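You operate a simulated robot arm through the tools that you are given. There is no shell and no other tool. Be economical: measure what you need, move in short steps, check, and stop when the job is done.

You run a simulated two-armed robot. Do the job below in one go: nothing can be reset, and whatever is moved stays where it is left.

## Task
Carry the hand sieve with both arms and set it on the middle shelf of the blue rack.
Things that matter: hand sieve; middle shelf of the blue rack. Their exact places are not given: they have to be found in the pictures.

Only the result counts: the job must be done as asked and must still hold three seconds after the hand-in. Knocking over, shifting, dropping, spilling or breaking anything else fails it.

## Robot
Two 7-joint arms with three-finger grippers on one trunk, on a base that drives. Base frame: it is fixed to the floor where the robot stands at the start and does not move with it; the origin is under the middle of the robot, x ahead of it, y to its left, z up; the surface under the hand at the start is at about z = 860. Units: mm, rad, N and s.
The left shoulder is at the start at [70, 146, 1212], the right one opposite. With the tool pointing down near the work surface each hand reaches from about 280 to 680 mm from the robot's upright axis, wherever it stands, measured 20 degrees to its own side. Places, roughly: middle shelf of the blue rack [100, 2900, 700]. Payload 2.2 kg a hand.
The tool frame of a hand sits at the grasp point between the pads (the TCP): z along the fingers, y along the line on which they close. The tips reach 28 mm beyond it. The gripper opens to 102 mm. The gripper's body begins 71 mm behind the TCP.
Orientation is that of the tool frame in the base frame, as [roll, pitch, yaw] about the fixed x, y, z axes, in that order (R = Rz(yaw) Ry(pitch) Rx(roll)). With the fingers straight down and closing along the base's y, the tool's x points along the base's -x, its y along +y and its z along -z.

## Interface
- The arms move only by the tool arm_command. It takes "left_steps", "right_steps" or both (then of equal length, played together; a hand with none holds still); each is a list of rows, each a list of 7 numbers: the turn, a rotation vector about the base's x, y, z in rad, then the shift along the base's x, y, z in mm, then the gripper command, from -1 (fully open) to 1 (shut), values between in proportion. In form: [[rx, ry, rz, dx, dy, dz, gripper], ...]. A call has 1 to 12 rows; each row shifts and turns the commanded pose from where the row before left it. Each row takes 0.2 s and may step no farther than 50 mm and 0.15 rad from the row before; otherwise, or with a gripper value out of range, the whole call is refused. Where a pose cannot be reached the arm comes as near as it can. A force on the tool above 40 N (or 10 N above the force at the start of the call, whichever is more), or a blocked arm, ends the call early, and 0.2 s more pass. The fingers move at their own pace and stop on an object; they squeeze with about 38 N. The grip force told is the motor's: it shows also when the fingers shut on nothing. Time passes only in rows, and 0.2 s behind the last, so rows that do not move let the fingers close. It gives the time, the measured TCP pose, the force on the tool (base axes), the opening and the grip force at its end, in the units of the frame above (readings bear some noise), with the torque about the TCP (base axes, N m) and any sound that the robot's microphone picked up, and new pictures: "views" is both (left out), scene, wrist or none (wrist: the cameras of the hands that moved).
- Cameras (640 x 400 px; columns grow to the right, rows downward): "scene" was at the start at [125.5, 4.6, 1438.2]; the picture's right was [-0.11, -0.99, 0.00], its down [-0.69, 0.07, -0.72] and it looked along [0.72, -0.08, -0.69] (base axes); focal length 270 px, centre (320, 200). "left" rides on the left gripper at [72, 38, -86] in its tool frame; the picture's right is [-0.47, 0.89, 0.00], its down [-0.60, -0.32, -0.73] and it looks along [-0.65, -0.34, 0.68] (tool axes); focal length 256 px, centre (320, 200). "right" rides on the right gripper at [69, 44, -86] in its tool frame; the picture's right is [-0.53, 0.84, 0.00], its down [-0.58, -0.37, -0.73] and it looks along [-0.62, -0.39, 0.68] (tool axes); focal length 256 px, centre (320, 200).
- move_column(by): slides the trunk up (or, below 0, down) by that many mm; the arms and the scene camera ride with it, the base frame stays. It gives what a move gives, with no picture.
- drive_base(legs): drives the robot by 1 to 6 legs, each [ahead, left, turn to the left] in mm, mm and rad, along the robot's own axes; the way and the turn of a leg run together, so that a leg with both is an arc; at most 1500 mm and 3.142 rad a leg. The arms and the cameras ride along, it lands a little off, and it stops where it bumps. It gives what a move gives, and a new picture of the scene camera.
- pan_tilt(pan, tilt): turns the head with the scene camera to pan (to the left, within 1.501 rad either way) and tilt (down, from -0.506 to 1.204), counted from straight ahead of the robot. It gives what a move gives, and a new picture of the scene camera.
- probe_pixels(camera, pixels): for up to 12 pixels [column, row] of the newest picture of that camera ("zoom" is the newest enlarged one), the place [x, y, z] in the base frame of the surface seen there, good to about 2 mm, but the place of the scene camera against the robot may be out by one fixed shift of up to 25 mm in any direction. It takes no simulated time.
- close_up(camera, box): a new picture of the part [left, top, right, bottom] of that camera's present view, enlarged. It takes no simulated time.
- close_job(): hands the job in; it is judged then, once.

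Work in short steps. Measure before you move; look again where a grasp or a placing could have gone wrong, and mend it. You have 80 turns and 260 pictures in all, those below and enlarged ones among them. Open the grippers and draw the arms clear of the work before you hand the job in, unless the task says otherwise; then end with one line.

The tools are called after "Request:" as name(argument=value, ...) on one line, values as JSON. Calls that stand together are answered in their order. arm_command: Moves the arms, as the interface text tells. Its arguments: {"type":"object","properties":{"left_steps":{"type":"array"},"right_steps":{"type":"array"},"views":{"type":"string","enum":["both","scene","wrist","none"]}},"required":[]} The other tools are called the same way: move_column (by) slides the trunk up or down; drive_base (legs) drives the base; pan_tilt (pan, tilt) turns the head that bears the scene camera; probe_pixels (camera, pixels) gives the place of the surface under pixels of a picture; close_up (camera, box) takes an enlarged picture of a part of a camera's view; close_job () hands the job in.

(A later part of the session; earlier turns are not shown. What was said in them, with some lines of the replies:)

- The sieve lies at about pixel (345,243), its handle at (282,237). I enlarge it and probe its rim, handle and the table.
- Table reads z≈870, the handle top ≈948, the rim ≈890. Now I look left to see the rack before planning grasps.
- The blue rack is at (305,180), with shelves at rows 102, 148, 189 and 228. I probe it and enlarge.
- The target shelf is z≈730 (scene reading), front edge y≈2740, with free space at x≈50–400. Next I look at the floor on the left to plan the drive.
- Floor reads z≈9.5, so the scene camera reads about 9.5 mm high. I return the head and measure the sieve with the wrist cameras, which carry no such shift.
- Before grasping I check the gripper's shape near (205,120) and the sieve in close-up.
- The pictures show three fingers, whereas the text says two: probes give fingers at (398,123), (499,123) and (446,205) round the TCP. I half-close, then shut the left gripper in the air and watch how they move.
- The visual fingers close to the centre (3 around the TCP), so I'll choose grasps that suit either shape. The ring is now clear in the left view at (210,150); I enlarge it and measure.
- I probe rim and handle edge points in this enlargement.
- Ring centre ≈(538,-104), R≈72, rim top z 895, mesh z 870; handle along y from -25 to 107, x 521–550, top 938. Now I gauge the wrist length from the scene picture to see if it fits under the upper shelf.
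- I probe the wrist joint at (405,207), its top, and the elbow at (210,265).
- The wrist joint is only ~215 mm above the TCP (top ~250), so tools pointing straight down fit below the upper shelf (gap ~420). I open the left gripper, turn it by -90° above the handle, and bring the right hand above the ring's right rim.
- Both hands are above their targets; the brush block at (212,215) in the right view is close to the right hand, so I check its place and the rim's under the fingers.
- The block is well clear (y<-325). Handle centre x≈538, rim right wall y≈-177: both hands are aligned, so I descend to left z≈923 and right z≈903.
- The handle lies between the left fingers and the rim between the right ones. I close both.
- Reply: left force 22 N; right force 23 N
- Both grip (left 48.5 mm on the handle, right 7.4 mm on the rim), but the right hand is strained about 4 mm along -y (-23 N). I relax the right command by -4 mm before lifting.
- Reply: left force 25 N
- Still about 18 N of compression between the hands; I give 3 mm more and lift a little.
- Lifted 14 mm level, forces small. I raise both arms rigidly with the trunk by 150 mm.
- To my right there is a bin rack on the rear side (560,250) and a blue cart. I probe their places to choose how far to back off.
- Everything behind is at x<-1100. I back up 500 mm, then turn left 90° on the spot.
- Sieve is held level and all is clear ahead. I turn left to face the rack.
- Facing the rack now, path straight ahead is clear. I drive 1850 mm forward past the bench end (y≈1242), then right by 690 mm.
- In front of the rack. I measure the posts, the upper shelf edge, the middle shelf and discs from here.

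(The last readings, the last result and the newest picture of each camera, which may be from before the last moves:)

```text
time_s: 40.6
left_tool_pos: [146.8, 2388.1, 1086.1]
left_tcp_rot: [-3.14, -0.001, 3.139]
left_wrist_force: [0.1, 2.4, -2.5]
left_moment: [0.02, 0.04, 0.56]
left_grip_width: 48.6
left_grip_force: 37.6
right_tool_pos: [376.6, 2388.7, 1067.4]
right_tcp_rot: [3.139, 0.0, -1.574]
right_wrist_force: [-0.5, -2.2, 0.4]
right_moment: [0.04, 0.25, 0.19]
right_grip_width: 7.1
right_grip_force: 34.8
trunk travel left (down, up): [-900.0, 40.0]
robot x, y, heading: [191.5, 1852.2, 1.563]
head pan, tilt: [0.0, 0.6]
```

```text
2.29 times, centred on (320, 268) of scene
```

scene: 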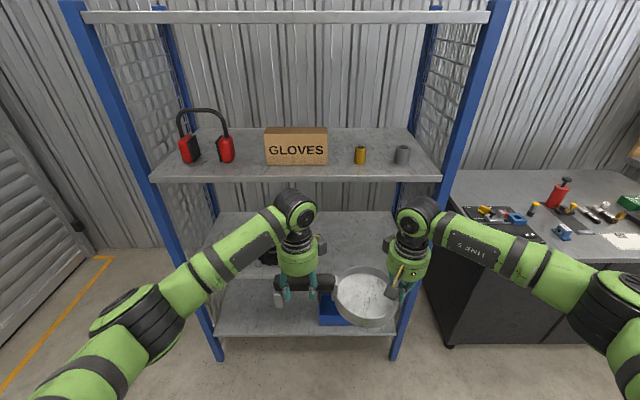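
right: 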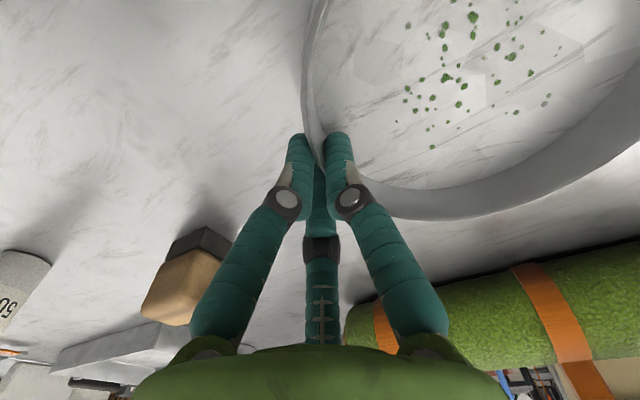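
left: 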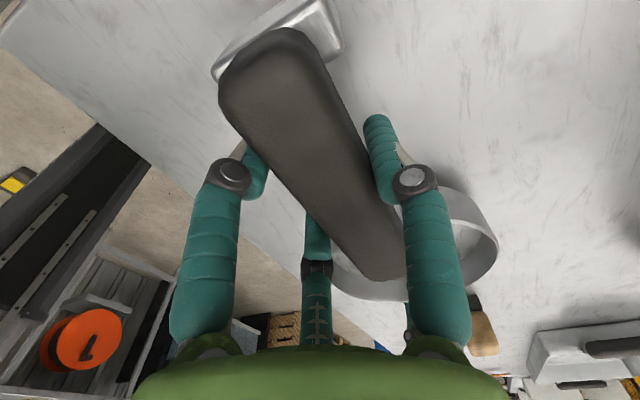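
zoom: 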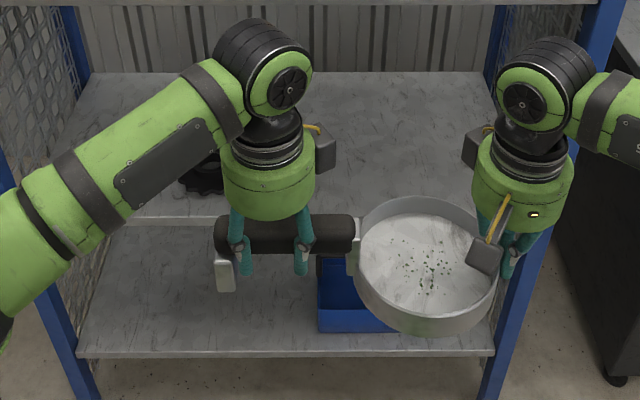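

Right elbow sits near the right post line, so I extend both hands 70 mm further forward (elbows move in and back), with the sieve still well short of the rack (y<2540).

Request:
arm_command(left_steps=[[0, 0, 0, 0, 10, 0, 1], [0, 0, 0, 0, 12, 0, 1], [0, 0, 0, 0, 12, 0, 1], [0, 0, 0, 0, 12, 0, 1], [0, 0, 0, 0, 12, 0, 1], [0, 0, 0, 0, 12, 0, 1], [0, 0, 0, 0, 0, 0, 1]], right_steps=[[0, 0, 0, 0, 10, 0, 1], [0, 0, 0, 0, 12, 0, 1], [0, 0, 0, 0, 12, 0, 1], [0, 0, 0, 0, 12, 0, 1], [0, 0, 0, 0, 12, 0, 1], [0, 0, 0, 0, 12, 0, 1], [0, 0, 0, 0, 0, 0, 1]], views="scene")

Request:
move_column(by=-254)

Request:
pan_tilt(pan=-0.2, tilt=0.45)

```text
time_s: 42.2
left_tool_pos: [146.8, 2457.4, 1085.5]
left_tcp_rot: [3.141, 0.001, 3.14]
left_wrist_force: [-3.0, 2.6, 2.0]
left_moment: [-0.12, -0.82, 0.61]
left_grip_width: 48.5
left_grip_force: 38.3
right_tool_pos: [376.4, 2457.2, 1066.2]
right_tcp_rot: [3.141, -0.003, -1.575]
right_wrist_force: [2.9, -2.7, -4.9]
right_moment: [0.17, 0.12, 0.17]
right_grip_width: 7.2
right_grip_force: 35.1
trunk travel left (down, up): [-900.0, 40.0]
robot x, y, heading: [189.2, 1853.8, 1.568]
head pan, tilt: [0.0, 0.6]
```

scene: 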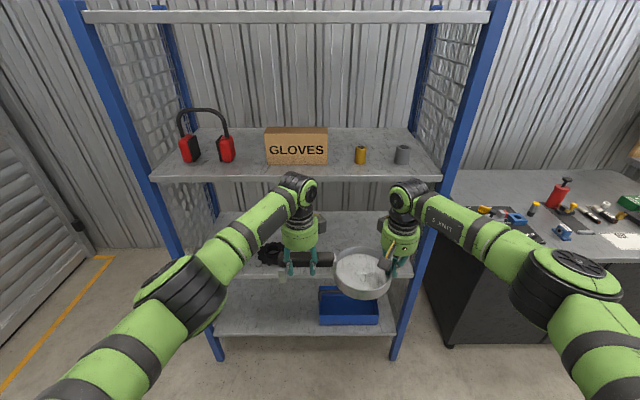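

```text
time_s: 44.8
left_tool_pos: [146.4, 2456.8, 831.1]
left_tcp_rot: [-3.14, -0.003, 3.141]
left_wrist_force: [-4.5, 6.0, -0.5]
left_moment: [0.22, -0.17, 0.96]
left_grip_width: 48.5
left_grip_force: 38.0
right_tool_pos: [377.0, 2459.3, 813.5]
right_tcp_rot: [3.14, 0.0, -1.575]
right_wrist_force: [4.7, -5.6, -1.6]
right_moment: [-0.18, -0.11, 0.28]
right_grip_width: 6.9
right_grip_force: 35.0
trunk travel left (down, up): [-646.0, 294.0]
robot x, y, heading: [188.6, 1850.3, 1.568]
head pan, tilt: [0.0, 0.6]
```

```text
time_s: 45.5
left_tool_pos: [145.3, 2457.6, 830.9]
left_tcp_rot: [-3.141, -0.003, 3.139]
left_wrist_force: [-5.1, 5.6, -1.4]
left_moment: [0.19, 0.1, 1.02]
left_grip_width: 48.5
left_grip_force: 38.3
right_tool_pos: [377.0, 2458.6, 813.8]
right_tcp_rot: [3.141, 0.001, -1.574]
right_wrist_force: [5.1, -5.6, -1.8]
right_moment: [-0.15, -0.13, 0.21]
right_grip_width: 6.7
right_grip_force: 35.0
trunk travel left (down, up): [-646.0, 294.0]
robot x, y, heading: [191.2, 1856.0, 1.568]
head pan, tilt: [-0.201, 0.45]
```

scene: 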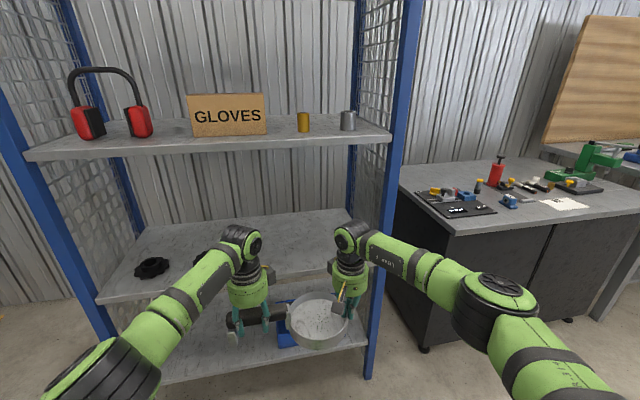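

Sieve bottom is now ~z 770, 50 mm above the shelf. I check elbow, post and disc places before driving in.

Request:
probe_pixels(camera="scene", pixels=[[500, 290], [530, 295], [440, 258], [370, 235], [385, 250], [200, 257], [155, 267], [190, 285], [280, 265], [345, 228], [230, 153], [450, 240]])

Request:
close_up(camera="scene", box=[100, 200, 420, 400])

```text
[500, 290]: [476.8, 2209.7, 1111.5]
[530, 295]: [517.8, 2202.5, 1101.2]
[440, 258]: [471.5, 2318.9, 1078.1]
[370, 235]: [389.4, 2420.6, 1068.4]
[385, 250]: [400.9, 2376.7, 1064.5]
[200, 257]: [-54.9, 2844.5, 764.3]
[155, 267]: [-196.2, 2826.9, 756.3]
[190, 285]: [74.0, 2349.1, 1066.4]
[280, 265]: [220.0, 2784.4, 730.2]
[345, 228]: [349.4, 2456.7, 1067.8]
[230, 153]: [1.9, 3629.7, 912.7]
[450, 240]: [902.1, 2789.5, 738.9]
```

```text
2.00 times, centred on (260, 300) of scene
```

zoom: 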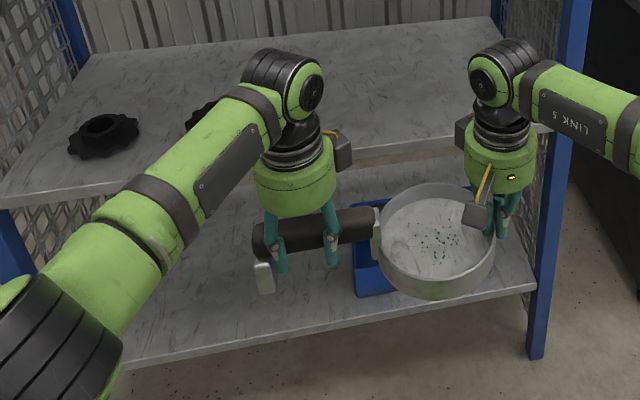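

Elbow will end ~80 mm short of the post, and the handle end stays clear of the disc. I drive 405 mm in with 20 mm to the right, in two legs.

Request:
drive_base(legs=[[0, -20, 0], [200, 0, 0]])

```text
time_s: 47.5
left_tool_pos: [164.0, 2652.9, 831.2]
left_tcp_rot: [-3.141, 0.001, -3.14]
left_wrist_force: [-7.3, 3.8, -3.6]
left_moment: [0.13, 0.45, 0.9]
left_grip_width: 48.4
left_grip_force: 37.2
right_tool_pos: [394.3, 2655.8, 814.4]
right_tcp_rot: [3.14, 0.001, -1.571]
right_wrist_force: [6.2, -4.6, -0.5]
right_moment: [-0.06, -0.07, 0.21]
right_grip_width: 6.7
right_grip_force: 35.0
trunk travel left (down, up): [-646.0, 294.0]
robot x, y, heading: [210.2, 2046.2, 1.568]
head pan, tilt: [-0.201, 0.45]
```

scene: 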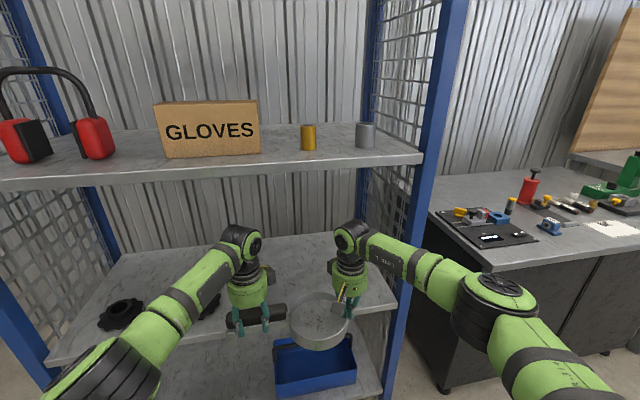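

Sieve is right at the shelf edge; I compare its height with the shelf in the same camera and the wrist/upper-shelf gap before going in.

Request:
probe_pixels(camera="scene", pixels=[[315, 312], [318, 345], [300, 285], [385, 290], [240, 228], [350, 226], [210, 176], [300, 170], [215, 310], [135, 340], [295, 272]])

Request:
close_up(camera="left", box=[0, 0, 640, 400])

```text
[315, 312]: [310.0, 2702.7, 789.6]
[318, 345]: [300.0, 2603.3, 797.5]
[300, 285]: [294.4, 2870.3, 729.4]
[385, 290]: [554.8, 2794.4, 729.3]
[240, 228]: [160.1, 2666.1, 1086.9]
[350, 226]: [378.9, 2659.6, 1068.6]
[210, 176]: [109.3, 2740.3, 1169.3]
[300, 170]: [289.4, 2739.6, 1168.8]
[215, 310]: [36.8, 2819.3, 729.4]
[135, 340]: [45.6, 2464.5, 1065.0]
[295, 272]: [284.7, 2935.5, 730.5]
```

```text
1.00 times, centred on (320, 200) of left (not enlarged: the box is as wide or as high as the picture)
```

zoom: 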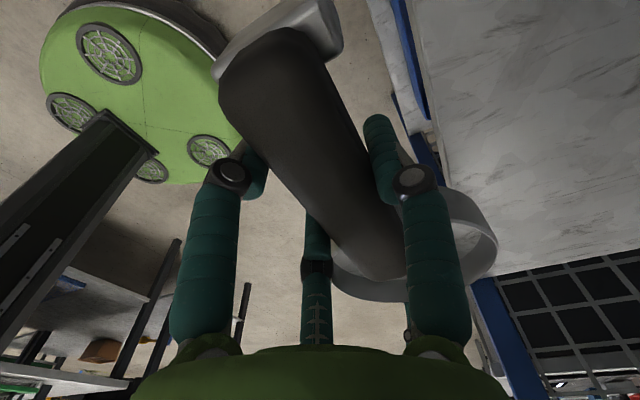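

Sieve bottom is 50 mm above the shelf, wrists ~70 mm below the upper shelf. I drive the last 205 mm.

Request:
drive_base(legs=[[205, 0, 0]])

Request:
pan_tilt(pan=-0.1, tilt=0.6)

```text
time_s: 49.1
left_tool_pos: [160.6, 2860.1, 831.2]
left_tcp_rot: [3.139, -0.003, -3.134]
left_wrist_force: [1.1, 3.4, -2.6]
left_moment: [0.16, 0.07, 0.7]
left_grip_width: 48.7
left_grip_force: 37.9
right_tool_pos: [391.2, 2863.9, 813.7]
right_tcp_rot: [3.141, -0.003, -1.565]
right_wrist_force: [-0.3, -3.6, -0.6]
right_moment: [-0.11, 0.06, 0.2]
right_grip_width: 7.0
right_grip_force: 35.6
trunk travel left (down, up): [-646.0, 294.0]
robot x, y, heading: [210.3, 2252.9, 1.576]
head pan, tilt: [-0.201, 0.45]
```

scene: 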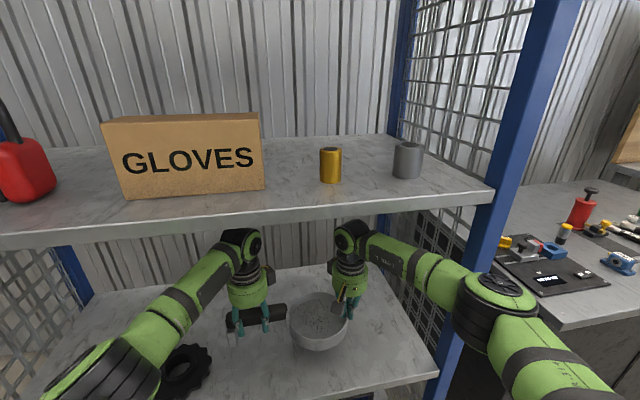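

```text
time_s: 49.9
left_tool_pos: [159.0, 2860.6, 829.8]
left_tcp_rot: [-3.141, -0.002, -3.133]
left_wrist_force: [-0.1, 2.0, -2.5]
left_moment: [0.0, -0.1, 0.25]
left_grip_width: 48.6
left_grip_force: 38.4
right_tool_pos: [391.3, 2864.3, 812.3]
right_tcp_rot: [-3.14, -0.002, -1.565]
right_wrist_force: [-1.4, -2.0, -1.4]
right_moment: [0.03, 0.04, 0.13]
right_grip_width: 7.1
right_grip_force: 34.9
trunk travel left (down, up): [-646.0, 294.0]
robot x, y, heading: [209.5, 2255.7, 1.574]
head pan, tilt: [-0.099, 0.6]
```

scene: 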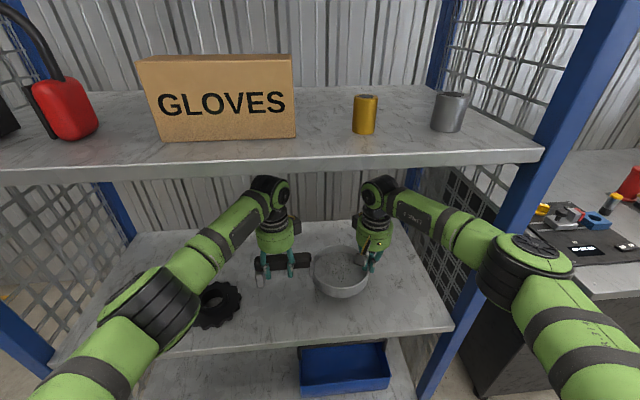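

In place above the shelf, clear of disc and post. I lower 43 mm with the trunk and read the forces and heights.

Request:
move_column(by=-43)

Request:
close_up(camera="scene", box=[180, 200, 420, 350])

Request:
close_up(camera="right", box=[0, 0, 640, 400])

```text
time_s: 50.7
left_tool_pos: [160.4, 2859.6, 787.6]
left_tcp_rot: [3.141, -0.001, -3.132]
left_wrist_force: [1.2, 3.2, -2.0]
left_moment: [0.1, 0.02, 0.43]
left_grip_width: 48.5
left_grip_force: 38.1
right_tool_pos: [390.9, 2864.0, 769.6]
right_tcp_rot: [-3.141, -0.002, -1.563]
right_wrist_force: [-1.1, -2.2, -1.3]
right_moment: [-0.04, 0.07, 0.14]
right_grip_width: 7.0
right_grip_force: 35.1
trunk travel left (down, up): [-603.0, 337.0]
robot x, y, heading: [209.1, 2253.0, 1.577]
head pan, tilt: [-0.099, 0.6]
```

```text
2.67 times, centred on (300, 275) of scene
```

zoom: 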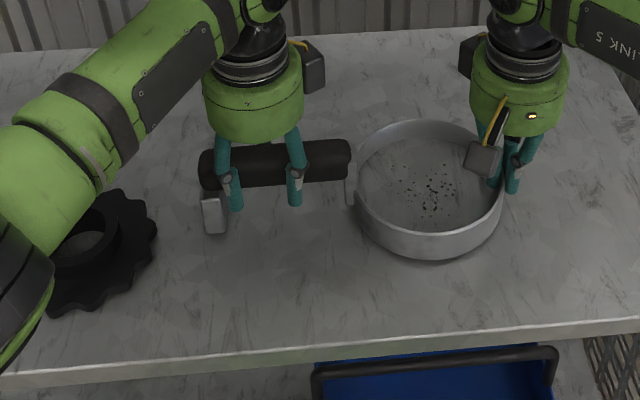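

```text
1.00 times, centred on (320, 200) of right (not enlarged: the box is as wide or as high as the picture)
```

zoom: 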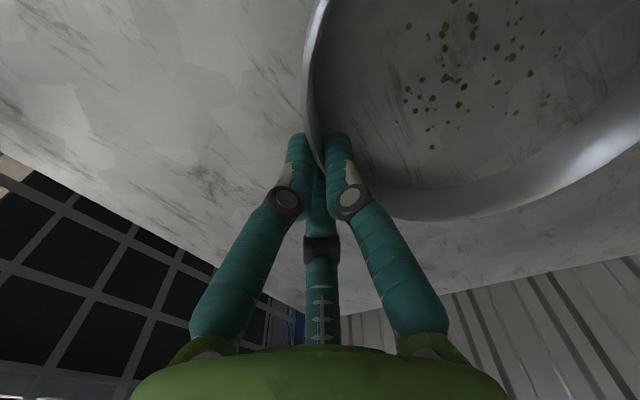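

About 6 mm remain. I lower both arms in 1.5 mm steps until the shelf carries the sieve.

Request:
arm_command(left_steps=[[0, 0, 0, 0, 0, -1.5, 1], [0, 0, 0, 0, 0, -1.5, 1], [0, 0, 0, 0, 0, -1.5, 1], [0, 0, 0, 0, 0, -1, 1], [0, 0, 0, 0, 0, 0, 1]], right_steps=[[0, 0, 0, 0, 0, -1.5, 1], [0, 0, 0, 0, 0, -1.5, 1], [0, 0, 0, 0, 0, -1.5, 1], [0, 0, 0, 0, 0, -1, 1], [0, 0, 0, 0, 0, 0, 1]], views="none")

```text
time_s: 51.9
left_tool_pos: [159.8, 2860.5, 782.1]
left_tcp_rot: [-3.142, -0.002, -3.133]
left_wrist_force: [0.0, 2.7, -2.8]
left_moment: [0.16, 0.01, 0.43]
left_grip_width: 48.4
left_grip_force: 38.5
right_tool_pos: [390.0, 2862.8, 765.1]
right_tcp_rot: [3.14, 0.0, -1.565]
right_wrist_force: [-0.7, -2.2, 0.1]
right_moment: [-0.13, 0.07, 0.13]
right_grip_width: 7.5
right_grip_force: 35.6
trunk travel left (down, up): [-603.0, 337.0]
robot x, y, heading: [209.6, 2255.2, 1.575]
head pan, tilt: [-0.099, 0.6]
```

No contact yet. I continue down in 1 mm steps.

Request:
arm_command(left_steps=[[0, 0, 0, 0, 0, -1, 1], [0, 0, 0, 0, 0, -1, 1], [0, 0, 0, 0, 0, 0, 1]], right_steps=[[0, 0, 0, 0, 0, -1, 1], [0, 0, 0, 0, 0, -1, 1], [0, 0, 0, 0, 0, 0, 1]], views="none")

```text
time_s: 52.7
left_tool_pos: [160.9, 2860.5, 782.0]
left_tcp_rot: [3.138, -0.001, -3.136]
left_wrist_force: [2.8, 6.1, 3.5]
left_moment: [0.11, 0.71, 0.49]
left_grip_width: 48.1
left_grip_force: 38.0
right_tool_pos: [391.3, 2863.2, 764.4]
right_tcp_rot: [3.139, 0.001, -1.563]
right_wrist_force: [-2.2, -3.2, 3.2]
right_moment: [0.47, 0.16, 0.13]
right_grip_width: 7.3
right_grip_force: 35.1
trunk travel left (down, up): [-603.0, 337.0]
robot x, y, heading: [209.4, 2256.2, 1.577]
head pan, tilt: [-0.099, 0.6]
```

Upward force on both hands: the shelf carries it. I open both grippers in steps.

Request:
arm_command(left_steps=[[0, 0, 0, 0, 0, 0, 0.4], [0, 0, 0, 0, 0, 0, -0.2], [0, 0, 0, 0, 0, 0, -1], [0, 0, 0, 0, 0, 0, -1], [0, 0, 0, 0, 0, 0, -1]], right_steps=[[0, 0, 0, 0, 0, 0, 0.7], [0, 0, 0, 0, 0, 0, 0.4], [0, 0, 0, 0, 0, 0, -0.2], [0, 0, 0, 0, 0, 0, -0.8], [0, 0, 0, 0, 0, 0, -0.8]], views="both")

```text
time_s: 53.9
left_tool_pos: [160.1, 2860.2, 780.6]
left_tcp_rot: [3.141, -0.002, -3.133]
left_wrist_force: [0.2, -0.8, -0.5]
left_moment: [-0.03, 0.0, 0.02]
left_grip_width: 102.0
left_grip_force: 0.1
right_tool_pos: [390.4, 2864.3, 763.2]
right_tcp_rot: [3.141, -0.001, -1.566]
right_wrist_force: [0.0, -0.5, -0.7]
right_moment: [-0.02, -0.01, -0.03]
right_grip_width: 91.8
right_grip_force: 0.1
trunk travel left (down, up): [-603.0, 337.0]
robot x, y, heading: [209.9, 2254.1, 1.574]
head pan, tilt: [-0.099, 0.6]
```

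scene: 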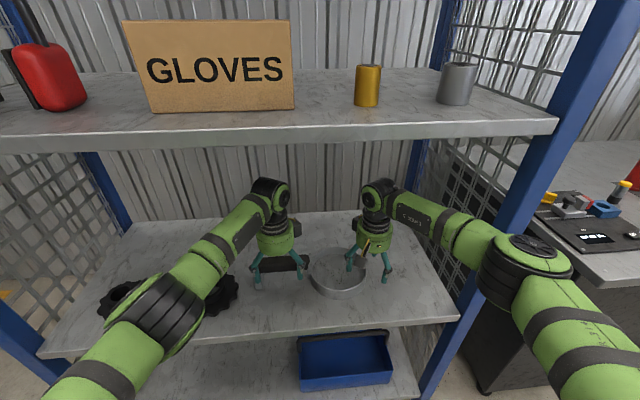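
right: 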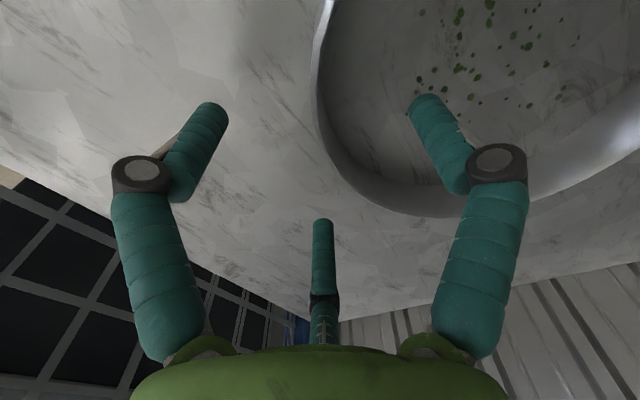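
left: 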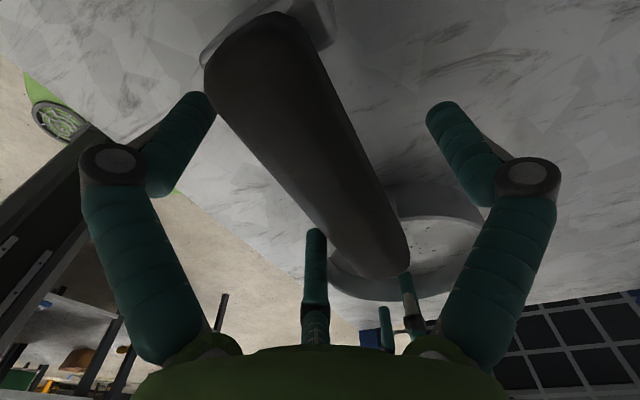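

Released; sieve sits flat. I raise the trunk 64 mm (tips above the handle, wrists still below the upper shelf) and check.

Request:
move_column(by=64)

Request:
pan_tilt(pan=-0.05, tilt=0.55)

Request:
close_up(camera="left", box=[0, 0, 640, 400])

```text
time_s: 54.9
left_tool_pos: [159.7, 2859.6, 844.3]
left_tcp_rot: [-3.141, -0.002, -3.133]
left_wrist_force: [-0.4, 0.3, -0.4]
left_moment: [0.0, 0.03, 0.02]
left_grip_width: 101.9
left_grip_force: 0.0
right_tool_pos: [389.5, 2862.2, 825.4]
right_tcp_rot: [3.141, -0.002, -1.565]
right_wrist_force: [-0.9, -0.6, 0.2]
right_moment: [-0.01, -0.03, -0.01]
right_grip_width: 91.7
right_grip_force: 0.0
trunk travel left (down, up): [-667.0, 273.0]
robot x, y, heading: [208.7, 2253.3, 1.576]
head pan, tilt: [-0.099, 0.6]
```

```text
time_s: 55.6
left_tool_pos: [160.0, 2859.4, 845.1]
left_tcp_rot: [3.141, -0.001, -3.134]
left_wrist_force: [-0.1, 0.5, 0.1]
left_moment: [-0.04, 0.0, -0.03]
left_grip_width: 101.9
left_grip_force: 0.1
right_tool_pos: [390.7, 2863.5, 827.0]
right_tcp_rot: [-3.141, -0.001, -1.564]
right_wrist_force: [-1.0, 1.4, 0.8]
right_moment: [-0.03, -0.02, -0.01]
right_grip_width: 91.9
right_grip_force: 0.1
trunk travel left (down, up): [-667.0, 273.0]
robot x, y, heading: [206.1, 2255.0, 1.575]
head pan, tilt: [-0.051, 0.55]
```

scene: 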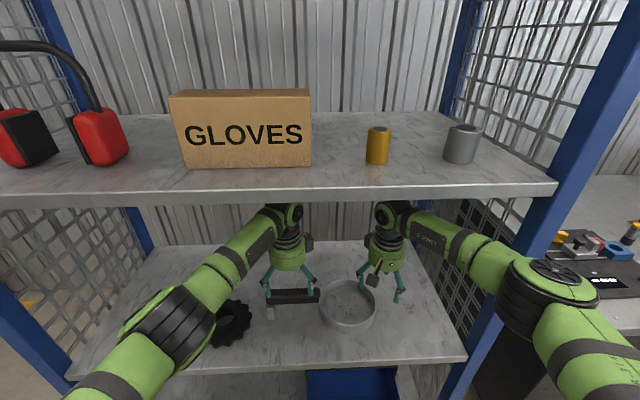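

```text
1.00 times, centred on (320, 200) of left (not enlarged: the box is as wide or as high as the picture)
```

zoom: 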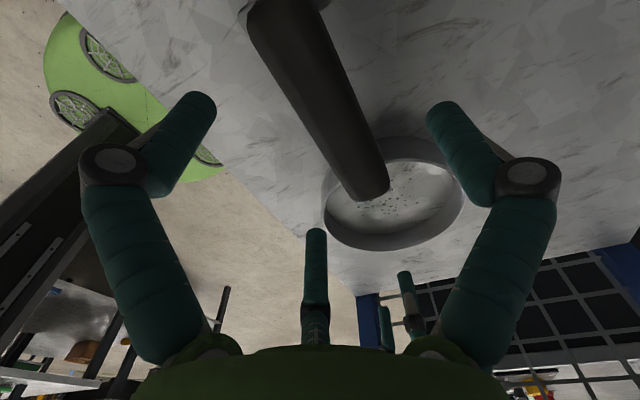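

Fingertips (~z 817) clear the handle top (~799). I drive straight back.

Request:
drive_base(legs=[[-450, 0, 0]])

Request:
close_up(camera="scene", box=[80, 100, 480, 350])

```text
time_s: 58.3
left_tool_pos: [159.4, 2416.3, 844.8]
left_tcp_rot: [3.14, -0.002, -3.127]
left_wrist_force: [0.2, 0.9, 0.6]
left_moment: [0.02, 0.0, 0.01]
left_grip_width: 102.2
left_grip_force: 0.0
right_tool_pos: [391.0, 2419.8, 826.4]
right_tcp_rot: [-3.14, -0.001, -1.561]
right_wrist_force: [0.2, 1.2, -0.4]
right_moment: [-0.02, 0.0, 0.01]
right_grip_width: 91.8
right_grip_force: 0.0
trunk travel left (down, up): [-667.0, 273.0]
robot x, y, heading: [214.2, 1813.2, 1.586]
head pan, tilt: [-0.051, 0.55]
```

scene: 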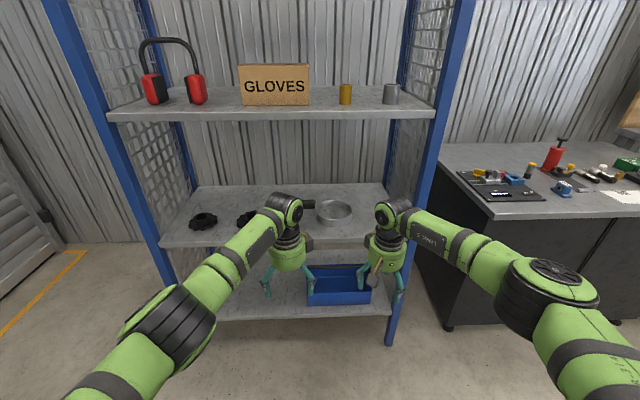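

```text
1.60 times, centred on (280, 225) of scene
```

zoom: 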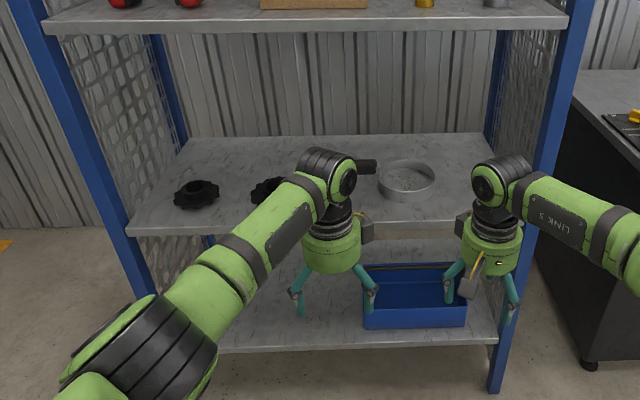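

The sieve stands on the middle shelf at (333,212), the discs and other goods are undisturbed, and both hands are open and clear. I hand in.

Request:
close_job()

```text
The job is handed in.
```

The hand sieve was carried with both arms and is standing on the middle shelf of the blue rack; nothing else was disturbed, and the job is handed in.
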